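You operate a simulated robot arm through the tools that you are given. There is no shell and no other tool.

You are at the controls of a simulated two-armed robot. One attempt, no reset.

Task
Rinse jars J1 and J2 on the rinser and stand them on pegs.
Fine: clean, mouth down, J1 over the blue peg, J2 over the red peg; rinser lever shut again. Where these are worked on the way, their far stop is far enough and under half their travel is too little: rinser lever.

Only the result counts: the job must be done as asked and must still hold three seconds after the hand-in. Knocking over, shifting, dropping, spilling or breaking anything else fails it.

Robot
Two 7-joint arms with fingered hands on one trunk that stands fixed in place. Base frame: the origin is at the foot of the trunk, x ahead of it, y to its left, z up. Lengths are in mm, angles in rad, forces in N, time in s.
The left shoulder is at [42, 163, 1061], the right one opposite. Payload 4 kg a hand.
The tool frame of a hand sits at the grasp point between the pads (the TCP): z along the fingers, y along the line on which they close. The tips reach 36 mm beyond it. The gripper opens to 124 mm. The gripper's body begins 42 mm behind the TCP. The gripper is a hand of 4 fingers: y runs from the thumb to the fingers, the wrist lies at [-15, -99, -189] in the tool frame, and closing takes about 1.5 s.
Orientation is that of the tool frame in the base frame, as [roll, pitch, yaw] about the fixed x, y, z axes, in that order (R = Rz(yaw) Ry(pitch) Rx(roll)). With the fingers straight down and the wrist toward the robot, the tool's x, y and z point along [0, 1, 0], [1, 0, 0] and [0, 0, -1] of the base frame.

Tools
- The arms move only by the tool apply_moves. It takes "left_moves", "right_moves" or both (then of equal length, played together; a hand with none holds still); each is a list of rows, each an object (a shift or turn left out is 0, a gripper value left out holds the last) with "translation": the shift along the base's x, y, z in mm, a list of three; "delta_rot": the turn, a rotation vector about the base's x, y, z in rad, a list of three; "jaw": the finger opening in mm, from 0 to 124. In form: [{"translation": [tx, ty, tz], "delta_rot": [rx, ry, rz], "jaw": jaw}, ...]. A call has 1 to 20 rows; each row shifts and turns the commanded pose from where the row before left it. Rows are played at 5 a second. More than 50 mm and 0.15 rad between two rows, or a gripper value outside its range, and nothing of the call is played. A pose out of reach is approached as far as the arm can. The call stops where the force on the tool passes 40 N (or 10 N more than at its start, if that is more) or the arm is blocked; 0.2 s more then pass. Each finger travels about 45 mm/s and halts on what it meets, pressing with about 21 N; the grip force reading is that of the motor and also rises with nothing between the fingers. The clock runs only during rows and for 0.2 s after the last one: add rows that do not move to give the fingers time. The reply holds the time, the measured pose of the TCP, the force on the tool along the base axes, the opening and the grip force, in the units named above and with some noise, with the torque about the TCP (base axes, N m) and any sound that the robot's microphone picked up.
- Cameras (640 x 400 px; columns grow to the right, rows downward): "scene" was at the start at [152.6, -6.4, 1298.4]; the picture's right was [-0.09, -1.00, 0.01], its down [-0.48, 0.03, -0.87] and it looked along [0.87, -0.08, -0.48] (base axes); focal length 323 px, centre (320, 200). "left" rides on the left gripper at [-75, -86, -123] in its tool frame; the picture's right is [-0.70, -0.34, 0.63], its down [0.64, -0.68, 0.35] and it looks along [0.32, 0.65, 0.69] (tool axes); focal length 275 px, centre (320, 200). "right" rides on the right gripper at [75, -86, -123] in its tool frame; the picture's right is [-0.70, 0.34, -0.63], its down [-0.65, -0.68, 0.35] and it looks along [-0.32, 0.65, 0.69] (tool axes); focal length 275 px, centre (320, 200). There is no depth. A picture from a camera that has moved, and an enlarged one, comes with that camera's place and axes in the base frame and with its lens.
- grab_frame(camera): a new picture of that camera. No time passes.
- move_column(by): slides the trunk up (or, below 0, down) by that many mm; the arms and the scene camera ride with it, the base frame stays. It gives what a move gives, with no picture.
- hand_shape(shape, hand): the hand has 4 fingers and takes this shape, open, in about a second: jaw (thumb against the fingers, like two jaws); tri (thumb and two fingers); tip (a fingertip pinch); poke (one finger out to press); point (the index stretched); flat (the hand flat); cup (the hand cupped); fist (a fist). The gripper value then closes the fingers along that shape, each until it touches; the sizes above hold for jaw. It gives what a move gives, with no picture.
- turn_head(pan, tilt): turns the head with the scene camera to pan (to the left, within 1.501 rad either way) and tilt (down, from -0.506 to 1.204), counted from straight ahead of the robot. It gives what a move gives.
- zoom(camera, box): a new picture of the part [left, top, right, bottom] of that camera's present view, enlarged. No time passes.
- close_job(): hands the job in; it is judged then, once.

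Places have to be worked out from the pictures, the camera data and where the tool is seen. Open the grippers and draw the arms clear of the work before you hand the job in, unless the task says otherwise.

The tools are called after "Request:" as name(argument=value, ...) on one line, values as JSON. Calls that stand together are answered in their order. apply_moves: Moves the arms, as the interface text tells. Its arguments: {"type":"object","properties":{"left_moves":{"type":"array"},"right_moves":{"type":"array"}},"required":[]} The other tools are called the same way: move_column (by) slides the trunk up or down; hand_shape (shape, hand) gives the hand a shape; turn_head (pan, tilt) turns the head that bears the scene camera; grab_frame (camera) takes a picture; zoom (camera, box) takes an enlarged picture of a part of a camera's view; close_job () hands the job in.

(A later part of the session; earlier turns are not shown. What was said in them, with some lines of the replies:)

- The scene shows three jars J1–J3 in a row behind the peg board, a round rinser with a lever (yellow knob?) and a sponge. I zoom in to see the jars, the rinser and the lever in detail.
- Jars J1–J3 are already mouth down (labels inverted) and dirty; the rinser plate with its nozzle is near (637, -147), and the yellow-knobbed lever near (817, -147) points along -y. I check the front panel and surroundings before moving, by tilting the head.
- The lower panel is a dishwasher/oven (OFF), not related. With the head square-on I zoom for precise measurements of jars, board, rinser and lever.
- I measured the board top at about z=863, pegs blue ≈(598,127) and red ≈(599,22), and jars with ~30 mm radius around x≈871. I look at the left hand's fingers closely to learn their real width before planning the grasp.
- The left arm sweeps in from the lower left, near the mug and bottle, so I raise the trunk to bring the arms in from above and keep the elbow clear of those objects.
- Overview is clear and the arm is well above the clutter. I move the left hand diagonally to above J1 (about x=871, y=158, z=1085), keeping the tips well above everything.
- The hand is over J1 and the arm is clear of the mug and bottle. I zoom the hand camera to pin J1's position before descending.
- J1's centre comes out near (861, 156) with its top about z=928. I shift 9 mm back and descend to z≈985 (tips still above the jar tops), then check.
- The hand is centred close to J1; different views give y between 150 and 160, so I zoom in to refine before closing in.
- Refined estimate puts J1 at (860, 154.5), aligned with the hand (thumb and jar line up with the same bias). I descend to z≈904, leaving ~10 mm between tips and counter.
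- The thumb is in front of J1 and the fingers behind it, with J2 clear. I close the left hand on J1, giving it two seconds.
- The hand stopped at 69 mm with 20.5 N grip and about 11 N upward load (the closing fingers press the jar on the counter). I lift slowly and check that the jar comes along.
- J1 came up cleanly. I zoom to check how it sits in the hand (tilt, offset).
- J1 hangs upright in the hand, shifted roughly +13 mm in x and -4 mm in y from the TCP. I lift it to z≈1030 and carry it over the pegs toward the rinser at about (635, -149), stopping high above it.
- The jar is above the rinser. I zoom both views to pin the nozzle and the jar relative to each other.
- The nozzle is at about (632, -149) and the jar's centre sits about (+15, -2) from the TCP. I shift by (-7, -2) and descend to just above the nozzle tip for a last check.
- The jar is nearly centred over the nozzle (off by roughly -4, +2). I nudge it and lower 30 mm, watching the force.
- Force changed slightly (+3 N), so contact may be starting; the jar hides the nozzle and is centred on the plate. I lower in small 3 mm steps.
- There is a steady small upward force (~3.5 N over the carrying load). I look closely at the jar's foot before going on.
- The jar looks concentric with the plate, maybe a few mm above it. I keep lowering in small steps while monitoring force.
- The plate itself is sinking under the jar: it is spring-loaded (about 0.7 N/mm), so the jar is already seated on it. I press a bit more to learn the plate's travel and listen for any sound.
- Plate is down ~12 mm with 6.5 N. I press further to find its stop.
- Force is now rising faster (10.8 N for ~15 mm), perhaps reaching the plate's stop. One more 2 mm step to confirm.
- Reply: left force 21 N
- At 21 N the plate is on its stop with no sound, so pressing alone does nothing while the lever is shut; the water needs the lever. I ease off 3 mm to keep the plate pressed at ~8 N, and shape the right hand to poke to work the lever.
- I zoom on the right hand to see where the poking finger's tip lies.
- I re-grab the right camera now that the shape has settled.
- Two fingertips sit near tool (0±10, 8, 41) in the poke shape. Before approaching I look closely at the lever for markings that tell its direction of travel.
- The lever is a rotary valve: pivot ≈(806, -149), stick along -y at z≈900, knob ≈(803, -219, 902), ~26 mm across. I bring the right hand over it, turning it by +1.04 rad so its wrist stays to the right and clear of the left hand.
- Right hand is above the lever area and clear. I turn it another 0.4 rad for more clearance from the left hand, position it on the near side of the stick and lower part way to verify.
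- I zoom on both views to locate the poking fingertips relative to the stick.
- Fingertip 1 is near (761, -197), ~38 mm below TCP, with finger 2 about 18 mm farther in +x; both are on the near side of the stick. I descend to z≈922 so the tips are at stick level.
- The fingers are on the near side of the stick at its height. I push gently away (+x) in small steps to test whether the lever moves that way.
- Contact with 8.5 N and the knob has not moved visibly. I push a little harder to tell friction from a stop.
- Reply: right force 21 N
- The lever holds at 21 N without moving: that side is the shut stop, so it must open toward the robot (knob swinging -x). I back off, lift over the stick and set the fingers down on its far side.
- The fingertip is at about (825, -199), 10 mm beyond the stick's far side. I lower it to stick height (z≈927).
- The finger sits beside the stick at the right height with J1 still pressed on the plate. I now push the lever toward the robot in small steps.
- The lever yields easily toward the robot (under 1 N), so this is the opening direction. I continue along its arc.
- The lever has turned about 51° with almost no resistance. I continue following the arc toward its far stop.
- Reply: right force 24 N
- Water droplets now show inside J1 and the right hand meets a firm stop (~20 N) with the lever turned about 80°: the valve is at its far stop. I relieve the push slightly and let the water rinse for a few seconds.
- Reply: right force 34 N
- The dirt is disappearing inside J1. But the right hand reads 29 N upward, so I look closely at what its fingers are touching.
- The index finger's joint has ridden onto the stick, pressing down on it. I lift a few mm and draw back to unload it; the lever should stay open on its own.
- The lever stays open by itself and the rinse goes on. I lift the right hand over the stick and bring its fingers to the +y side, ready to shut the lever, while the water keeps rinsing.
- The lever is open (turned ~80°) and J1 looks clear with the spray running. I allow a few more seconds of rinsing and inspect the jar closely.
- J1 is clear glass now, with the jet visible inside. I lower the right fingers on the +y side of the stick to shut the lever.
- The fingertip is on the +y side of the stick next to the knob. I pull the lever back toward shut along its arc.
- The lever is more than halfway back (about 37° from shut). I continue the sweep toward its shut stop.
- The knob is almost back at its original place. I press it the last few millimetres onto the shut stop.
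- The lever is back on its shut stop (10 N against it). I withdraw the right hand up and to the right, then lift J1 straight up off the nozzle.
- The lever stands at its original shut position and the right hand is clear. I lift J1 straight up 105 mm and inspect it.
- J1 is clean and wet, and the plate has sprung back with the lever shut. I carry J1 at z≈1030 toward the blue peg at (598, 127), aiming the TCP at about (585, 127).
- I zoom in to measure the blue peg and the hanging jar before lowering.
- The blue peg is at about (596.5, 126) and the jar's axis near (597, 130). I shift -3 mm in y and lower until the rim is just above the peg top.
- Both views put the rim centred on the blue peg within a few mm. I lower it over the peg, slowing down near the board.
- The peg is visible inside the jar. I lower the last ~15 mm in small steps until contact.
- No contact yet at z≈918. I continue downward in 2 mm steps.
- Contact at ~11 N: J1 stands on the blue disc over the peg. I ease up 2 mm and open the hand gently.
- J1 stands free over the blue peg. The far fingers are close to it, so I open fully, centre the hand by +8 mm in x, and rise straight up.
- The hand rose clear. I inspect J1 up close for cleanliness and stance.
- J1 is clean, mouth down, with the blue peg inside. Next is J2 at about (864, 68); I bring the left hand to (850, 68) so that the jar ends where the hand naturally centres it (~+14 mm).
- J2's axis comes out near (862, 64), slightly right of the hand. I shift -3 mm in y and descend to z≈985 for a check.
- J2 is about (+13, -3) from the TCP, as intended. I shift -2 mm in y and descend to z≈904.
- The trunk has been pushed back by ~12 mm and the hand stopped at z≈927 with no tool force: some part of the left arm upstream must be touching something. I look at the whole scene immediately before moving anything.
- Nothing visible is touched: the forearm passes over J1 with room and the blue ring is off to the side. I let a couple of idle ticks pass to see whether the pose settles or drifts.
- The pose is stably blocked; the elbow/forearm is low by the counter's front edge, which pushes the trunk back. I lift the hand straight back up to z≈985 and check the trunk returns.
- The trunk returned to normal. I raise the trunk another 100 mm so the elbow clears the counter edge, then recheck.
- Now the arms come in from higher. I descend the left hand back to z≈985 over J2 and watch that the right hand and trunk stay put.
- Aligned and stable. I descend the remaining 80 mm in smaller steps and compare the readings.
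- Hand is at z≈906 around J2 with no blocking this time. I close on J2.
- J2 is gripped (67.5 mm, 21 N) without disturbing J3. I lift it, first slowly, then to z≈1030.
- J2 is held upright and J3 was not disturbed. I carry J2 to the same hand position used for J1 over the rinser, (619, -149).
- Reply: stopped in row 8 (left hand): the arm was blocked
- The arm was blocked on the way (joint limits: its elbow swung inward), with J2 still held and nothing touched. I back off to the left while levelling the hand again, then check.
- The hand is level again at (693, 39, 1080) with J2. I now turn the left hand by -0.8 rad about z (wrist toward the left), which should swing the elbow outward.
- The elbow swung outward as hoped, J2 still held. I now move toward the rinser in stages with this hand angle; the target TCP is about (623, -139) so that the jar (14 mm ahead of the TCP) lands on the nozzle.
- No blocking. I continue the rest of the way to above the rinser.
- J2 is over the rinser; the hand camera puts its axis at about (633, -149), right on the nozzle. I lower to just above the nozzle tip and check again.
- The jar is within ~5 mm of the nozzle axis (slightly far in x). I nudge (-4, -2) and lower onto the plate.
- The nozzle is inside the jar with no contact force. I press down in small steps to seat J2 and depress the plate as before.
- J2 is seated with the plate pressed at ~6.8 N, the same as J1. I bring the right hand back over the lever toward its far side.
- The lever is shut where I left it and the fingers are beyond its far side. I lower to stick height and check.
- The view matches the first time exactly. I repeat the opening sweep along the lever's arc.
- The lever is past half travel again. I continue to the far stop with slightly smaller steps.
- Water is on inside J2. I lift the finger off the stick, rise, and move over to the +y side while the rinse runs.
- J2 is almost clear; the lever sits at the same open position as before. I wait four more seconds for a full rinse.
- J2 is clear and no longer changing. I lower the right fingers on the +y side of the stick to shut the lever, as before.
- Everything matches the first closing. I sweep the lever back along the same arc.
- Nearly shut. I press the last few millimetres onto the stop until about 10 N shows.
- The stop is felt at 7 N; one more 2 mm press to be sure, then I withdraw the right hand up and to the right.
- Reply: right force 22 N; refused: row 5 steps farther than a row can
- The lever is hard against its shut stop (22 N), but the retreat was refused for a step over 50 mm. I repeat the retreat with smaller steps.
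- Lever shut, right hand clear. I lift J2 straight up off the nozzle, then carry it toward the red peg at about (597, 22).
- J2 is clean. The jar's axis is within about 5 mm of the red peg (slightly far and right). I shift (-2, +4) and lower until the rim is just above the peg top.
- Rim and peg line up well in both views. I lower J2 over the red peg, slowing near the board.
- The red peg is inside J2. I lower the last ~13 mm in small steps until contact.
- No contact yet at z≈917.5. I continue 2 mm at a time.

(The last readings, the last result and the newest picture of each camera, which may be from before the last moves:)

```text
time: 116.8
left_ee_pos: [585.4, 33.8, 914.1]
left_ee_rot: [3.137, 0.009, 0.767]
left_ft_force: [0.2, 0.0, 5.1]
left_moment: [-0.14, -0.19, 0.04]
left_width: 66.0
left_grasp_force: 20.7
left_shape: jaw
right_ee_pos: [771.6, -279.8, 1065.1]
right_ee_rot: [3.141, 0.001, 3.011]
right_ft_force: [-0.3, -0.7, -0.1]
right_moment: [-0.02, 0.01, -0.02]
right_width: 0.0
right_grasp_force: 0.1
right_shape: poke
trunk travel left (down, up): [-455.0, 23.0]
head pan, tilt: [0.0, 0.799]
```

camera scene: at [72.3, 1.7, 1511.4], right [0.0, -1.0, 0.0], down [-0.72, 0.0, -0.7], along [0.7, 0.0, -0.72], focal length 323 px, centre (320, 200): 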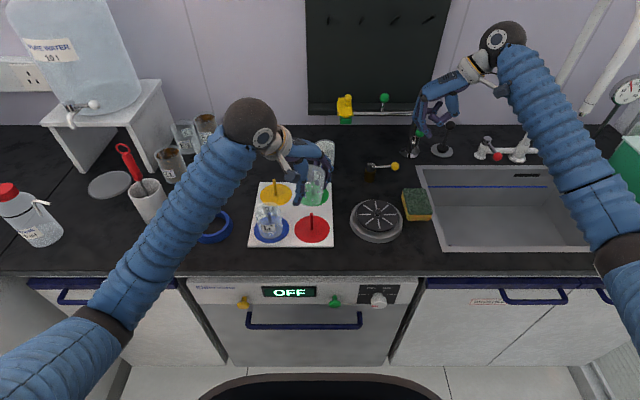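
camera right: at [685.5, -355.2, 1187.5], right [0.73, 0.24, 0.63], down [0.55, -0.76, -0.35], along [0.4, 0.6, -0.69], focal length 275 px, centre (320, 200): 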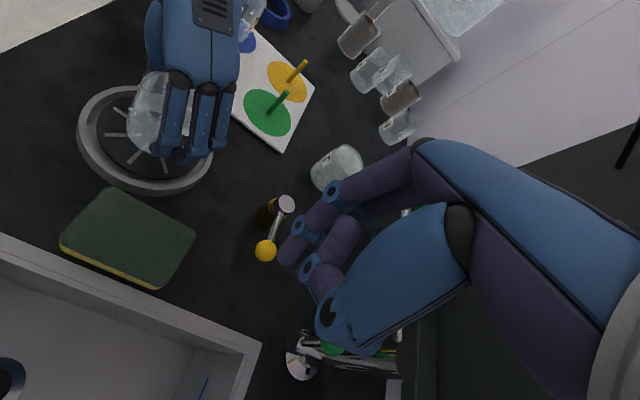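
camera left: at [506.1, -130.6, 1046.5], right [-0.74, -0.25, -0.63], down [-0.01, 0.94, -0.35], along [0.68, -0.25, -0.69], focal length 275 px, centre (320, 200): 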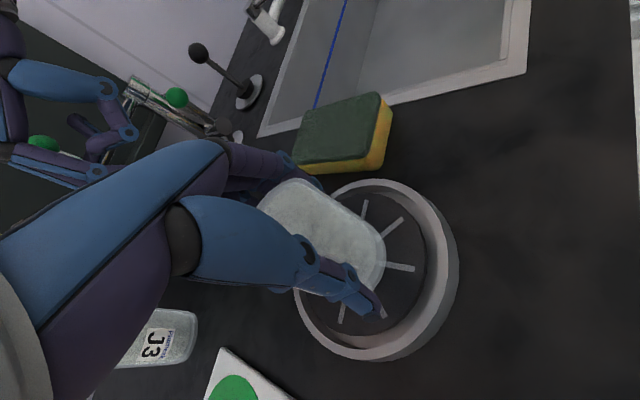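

Contact at ~6 N: J2 stands on the red disc. I open the hand gently.

Request:
apply_moves(left_moves=[{"jaw": 72}, {"jaw": 80}, {"jaw": 90}, {"jaw": 100}, {}, {}, {}])

Request:
zoom(camera="scene", box=[240, 160, 360, 270])

Request:
zoom(camera="left", box=[200, 100, 500, 370])

```text
time: 118.4
left_ee_pos: [584.4, 34.2, 912.1]
left_ee_rot: [3.14, 0.009, 0.768]
left_ft_force: [-0.3, 0.3, -0.5]
left_moment: [-0.02, 0.0, 0.02]
left_width: 99.5
left_grasp_force: 0.1
left_shape: jaw
right_ee_pos: [771.0, -279.7, 1064.1]
right_ee_rot: [-3.141, -0.002, 3.011]
right_ft_force: [0.1, 0.7, -0.6]
right_moment: [0.03, 0.02, 0.01]
right_width: 0.0
right_grasp_force: 0.0
right_shape: poke
trunk travel left (down, up): [-455.0, 23.0]
head pan, tilt: [0.0, 0.799]
```

```text
3.64 times, centred on (300, 215) of scene
camera zoom: at [72.1, 2.0, 1511.4], right [0.0, -1.0, 0.0], down [-0.72, 0.0, -0.7], along [0.7, 0.0, -0.72], focal length 1175 px, centre (393, 146)
```

zoom: 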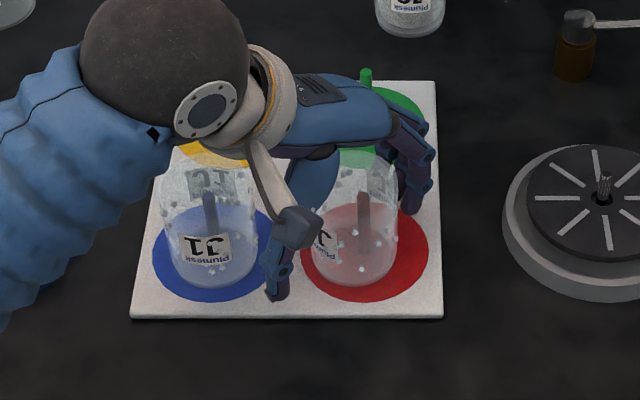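

```text
1.48 times, centred on (350, 235) of left
camera zoom: at [471.9, 46.1, 1036.4], right [-0.74, -0.25, -0.63], down [-0.01, 0.94, -0.35], along [0.68, -0.25, -0.69], focal length 408 px, centre (276, 148)
```

zoom: 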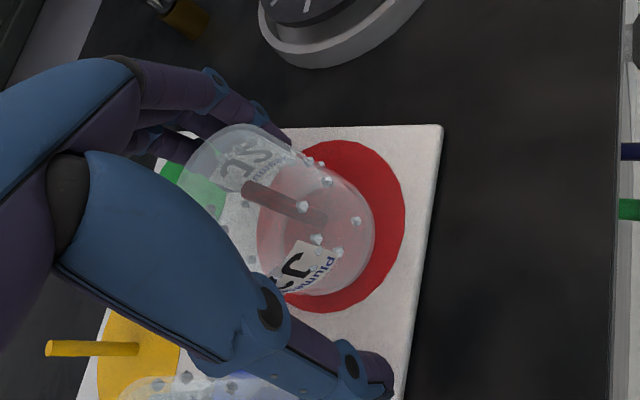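

J2 stands free over the red peg. I centre the hand a little (away from J1) and rise straight up.

Request:
apply_moves(left_moves=[{"translation": [3, -3, 1]}, {"translation": [3, -3, 4]}, {"translation": [0, 0, 15]}, {"translation": [0, 0, 30]}, {"translation": [0, 0, 40]}, {"translation": [0, 0, 45]}, {}])

Request:
grab_frame(camera="scene")

Request:
zoom(camera="scene", box=[240, 170, 350, 260])

```text
time: 120.0
left_ee_pos: [590.8, 29.1, 1047.7]
left_ee_rot: [3.138, 0.01, 0.768]
left_ft_force: [-1.1, 0.5, 0.1]
left_moment: [0.01, 0.02, -0.01]
left_width: 99.7
left_grasp_force: 0.1
left_shape: jaw
right_ee_pos: [769.9, -279.2, 1064.2]
right_ee_rot: [3.141, 0.0, 3.011]
right_ft_force: [0.7, -0.1, -0.7]
right_moment: [-0.05, 0.0, 0.01]
right_width: 0.0
right_grasp_force: 0.1
right_shape: poke
trunk travel left (down, up): [-455.0, 23.0]
head pan, tilt: [0.0, 0.799]
```

```text
taken
camera scene: at [72.1, 2.3, 1511.4], right [0.0, -1.0, 0.0], down [-0.72, 0.0, -0.7], along [0.7, 0.0, -0.72], focal length 323 px, centre (320, 200)
```

scene: 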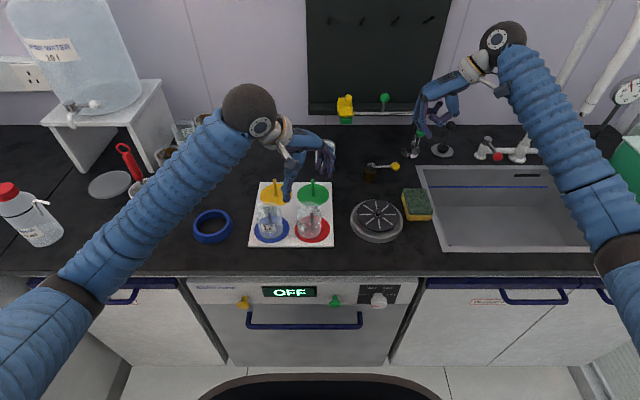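

```text
4.44 times, centred on (295, 215) of scene
camera zoom: at [72.1, 2.3, 1511.4], right [0.0, -1.0, 0.0], down [-0.72, 0.0, -0.7], along [0.7, 0.0, -0.72], focal length 1436 px, centre (431, 133)
```

zoom: 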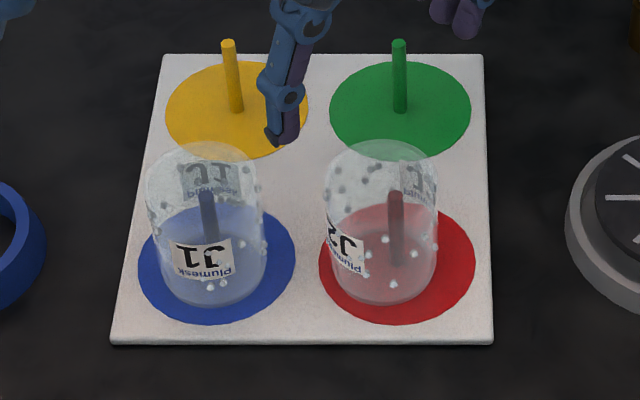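

Both jars are clean, mouth down, on their pegs. I withdraw both arms upward and back, clear of the work.

Request:
apply_moves(left_moves=[{"translation": [0, 0, 40]}, {"translation": [0, 0, 40]}, {"translation": [0, 0, 40]}, {"translation": [10, 35, 10]}, {"translation": [10, 35, 10]}, {"translation": [10, 35, 10]}, {"jaw": 124}, {}], right_moves=[{"translation": [0, 0, 40]}, {"translation": [0, 0, 40]}, {"translation": [0, 0, 40]}, {"translation": [-40, -10, 10]}, {"translation": [-40, -10, 10]}, {"translation": [-40, -10, 10]}, {}, {}])

Request:
hand_shape(hand="right", shape="jaw")

Request:
grab_frame(camera="scene")

Request:
zoom(camera="scene", box=[320, 130, 460, 260])

Request:
zoom(camera="right", box=[100, 60, 400, 300])

```text
time: 121.8
left_ee_pos: [622.8, 133.9, 1197.2]
left_ee_rot: [3.138, 0.009, 0.768]
left_ft_force: [0.0, 0.2, 0.8]
left_moment: [0.03, -0.02, -0.01]
left_width: 123.7
left_grasp_force: 0.0
left_shape: jaw
right_ee_pos: [650.3, -309.5, 1211.4]
right_ee_rot: [3.141, -0.001, 3.011]
right_ft_force: [-0.3, 0.5, 0.2]
right_moment: [-0.04, -0.01, -0.01]
right_width: 0.0
right_grasp_force: 0.0
right_shape: poke
trunk travel left (down, up): [-455.0, 23.0]
head pan, tilt: [0.0, 0.799]
```

```text
time: 122.7
left_ee_pos: [623.3, 134.2, 1198.0]
left_ee_rot: [3.139, 0.009, 0.769]
left_ft_force: [-0.3, 0.2, 0.2]
left_moment: [0.0, 0.0, -0.03]
left_width: 123.7
left_grasp_force: 0.0
left_shape: jaw
right_ee_pos: [650.7, -309.5, 1210.9]
right_ee_rot: [3.141, 0.0, 3.011]
right_ft_force: [-0.2, -0.1, 0.1]
right_moment: [0.02, -0.03, -0.01]
right_width: 124.1
right_grasp_force: 0.1
right_shape: jaw
trunk travel left (down, up): [-455.0, 23.0]
head pan, tilt: [0.0, 0.799]
```

```text
taken
camera scene: at [72.3, 2.0, 1511.4], right [0.0, -1.0, 0.0], down [-0.72, 0.0, -0.7], along [0.7, 0.0, -0.72], focal length 323 px, centre (320, 200)
```

scene: 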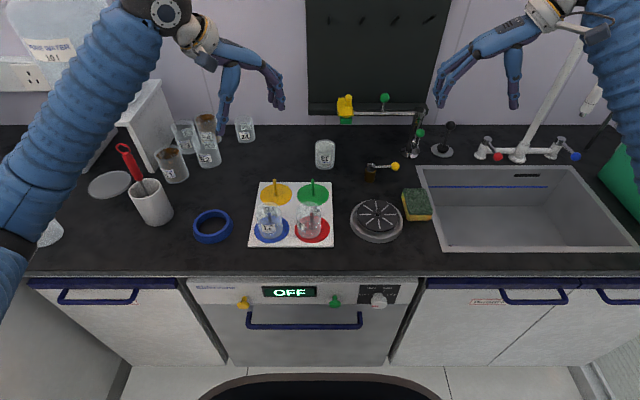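

```text
3.08 times, centred on (390, 195) of scene
camera zoom: at [72.3, 2.0, 1511.4], right [0.0, -1.0, 0.0], down [-0.72, 0.0, -0.7], along [0.7, 0.0, -0.72], focal length 994 px, centre (105, 215)
```

zoom: 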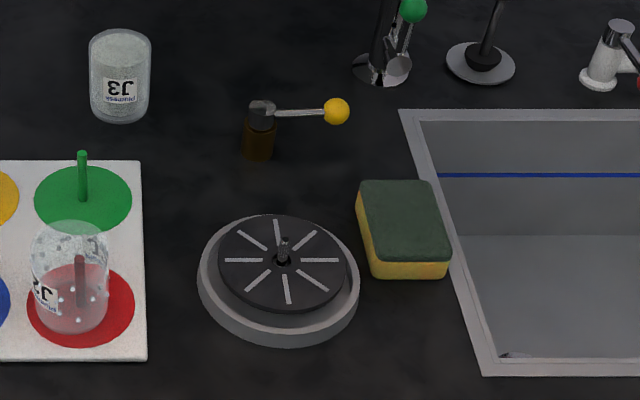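

```text
1.67 times, centred on (250, 180) of right
camera zoom: at [566.0, -384.7, 1334.4], right [0.73, 0.24, 0.63], down [0.55, -0.76, -0.35], along [0.4, 0.6, -0.69], focal length 459 px, centre (437, 233)
```

zoom: 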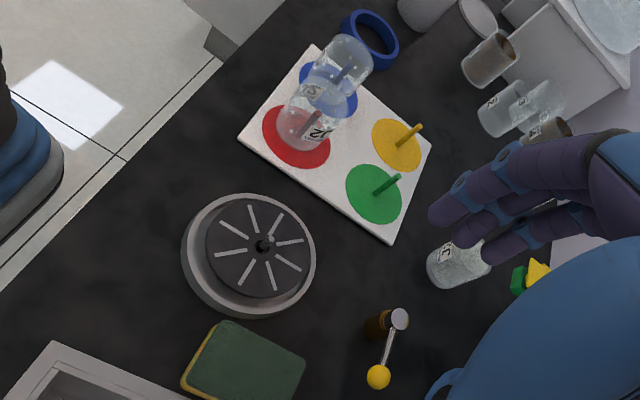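

All other objects look untouched, the lever points straight along -y as at the start (shut), and the arms are clear. I take a last close look at both jars for any residual dirt.

Request:
zoom(camera="scene", box=[245, 195, 295, 245])

Request:
zoom(camera="scene", box=[285, 195, 335, 245])

Request:
zoom(camera="scene", box=[80, 100, 260, 250])

Request:
zoom(camera="left", box=[300, 150, 640, 400])

```text
8.00 times, centred on (270, 220) of scene
camera zoom: at [72.3, 2.0, 1511.4], right [0.0, -1.0, 0.0], down [-0.72, 0.0, -0.7], along [0.7, 0.0, -0.72], focal length 2584 px, centre (720, 40)
```

zoom: 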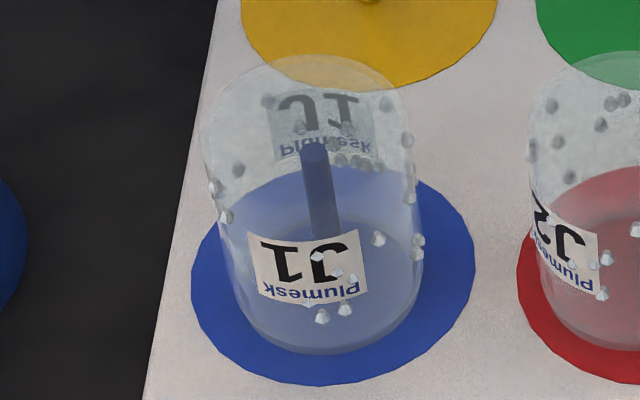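

```text
8.00 times, centred on (310, 220) of scene
camera zoom: at [72.3, 2.0, 1511.4], right [0.0, -1.0, 0.0], down [-0.72, 0.0, -0.7], along [0.7, 0.0, -0.72], focal length 2584 px, centre (400, 40)
```

zoom: 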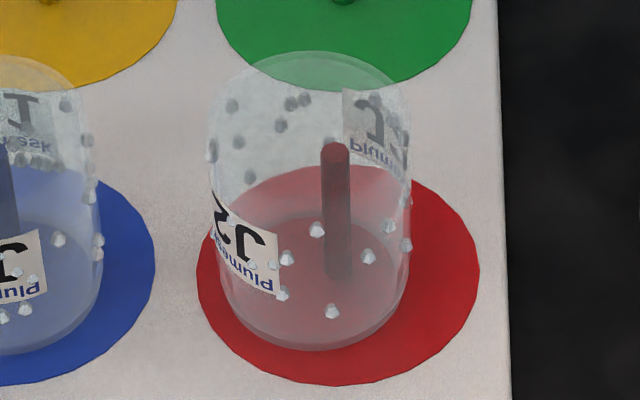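

```text
2.67 times, centred on (170, 175) of scene
camera zoom: at [72.3, 2.0, 1511.4], right [0.0, -1.0, 0.0], down [-0.72, 0.0, -0.7], along [0.7, 0.0, -0.72], focal length 861 px, centre (720, 267)
```

zoom: 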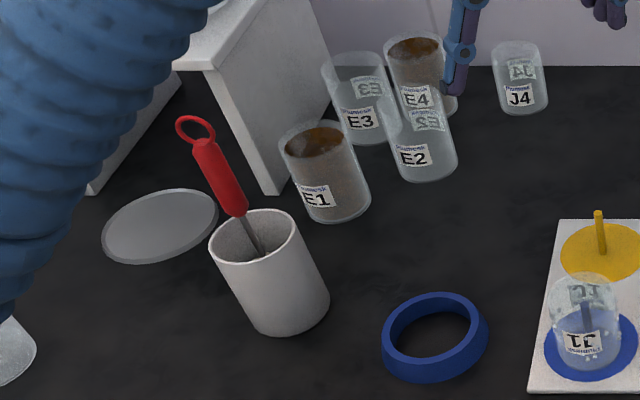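

```text
1.60 times, centred on (470, 275) of left
camera zoom: at [510.0, 146.4, 1320.1], right [-0.74, -0.25, -0.63], down [-0.01, 0.94, -0.35], along [0.68, -0.25, -0.69], focal length 440 px, centre (80, 80)
```

zoom: 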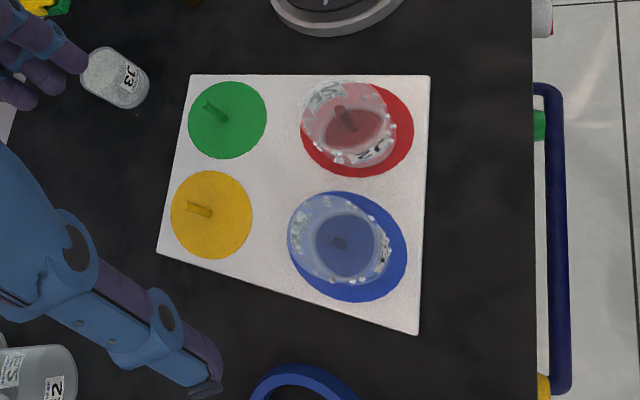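

Both jars are clear glass standing mouth down over the blue and red pegs, the lever is shut, everything else is undisturbed, and both hands are open and clear. I hand the job in.

Request:
close_job()

```text
The job is handed in.
```

I rinsed both jars, stood them on their pegs and handed the job in; I have not seen the verdict.

- **J1:** clean, mouth down, over the blue peg.
- **J2:** clean, mouth down, over the red peg.
- **Rinser lever:** pushed to its far stop for each rinse (about 80° of turn), then pressed back hard onto its shut stop (about 10 N after J1, 22 N after J2). In the last pictures it points the way it did at the start.
- **Other objects:** in the last pictures the other jars, the mug, the blue ring and the sponge looked undisturbed.
- **Arms:** both hands are open and drawn up clear of the work.

Two things went off-plan while handling J2:

- **Lowering onto it:** the left arm was stopped partway, most likely by the counter's front edge, and pushed the trunk back about 12 mm. I lifted off, raised the trunk another 100 mm and went down again without contact.
- **Carrying it to the rinser:** the arm blocked once more. I backed off and turned the hand to get past. J2 stayed in the grip both times, and I saw no sign that anything else was touched.
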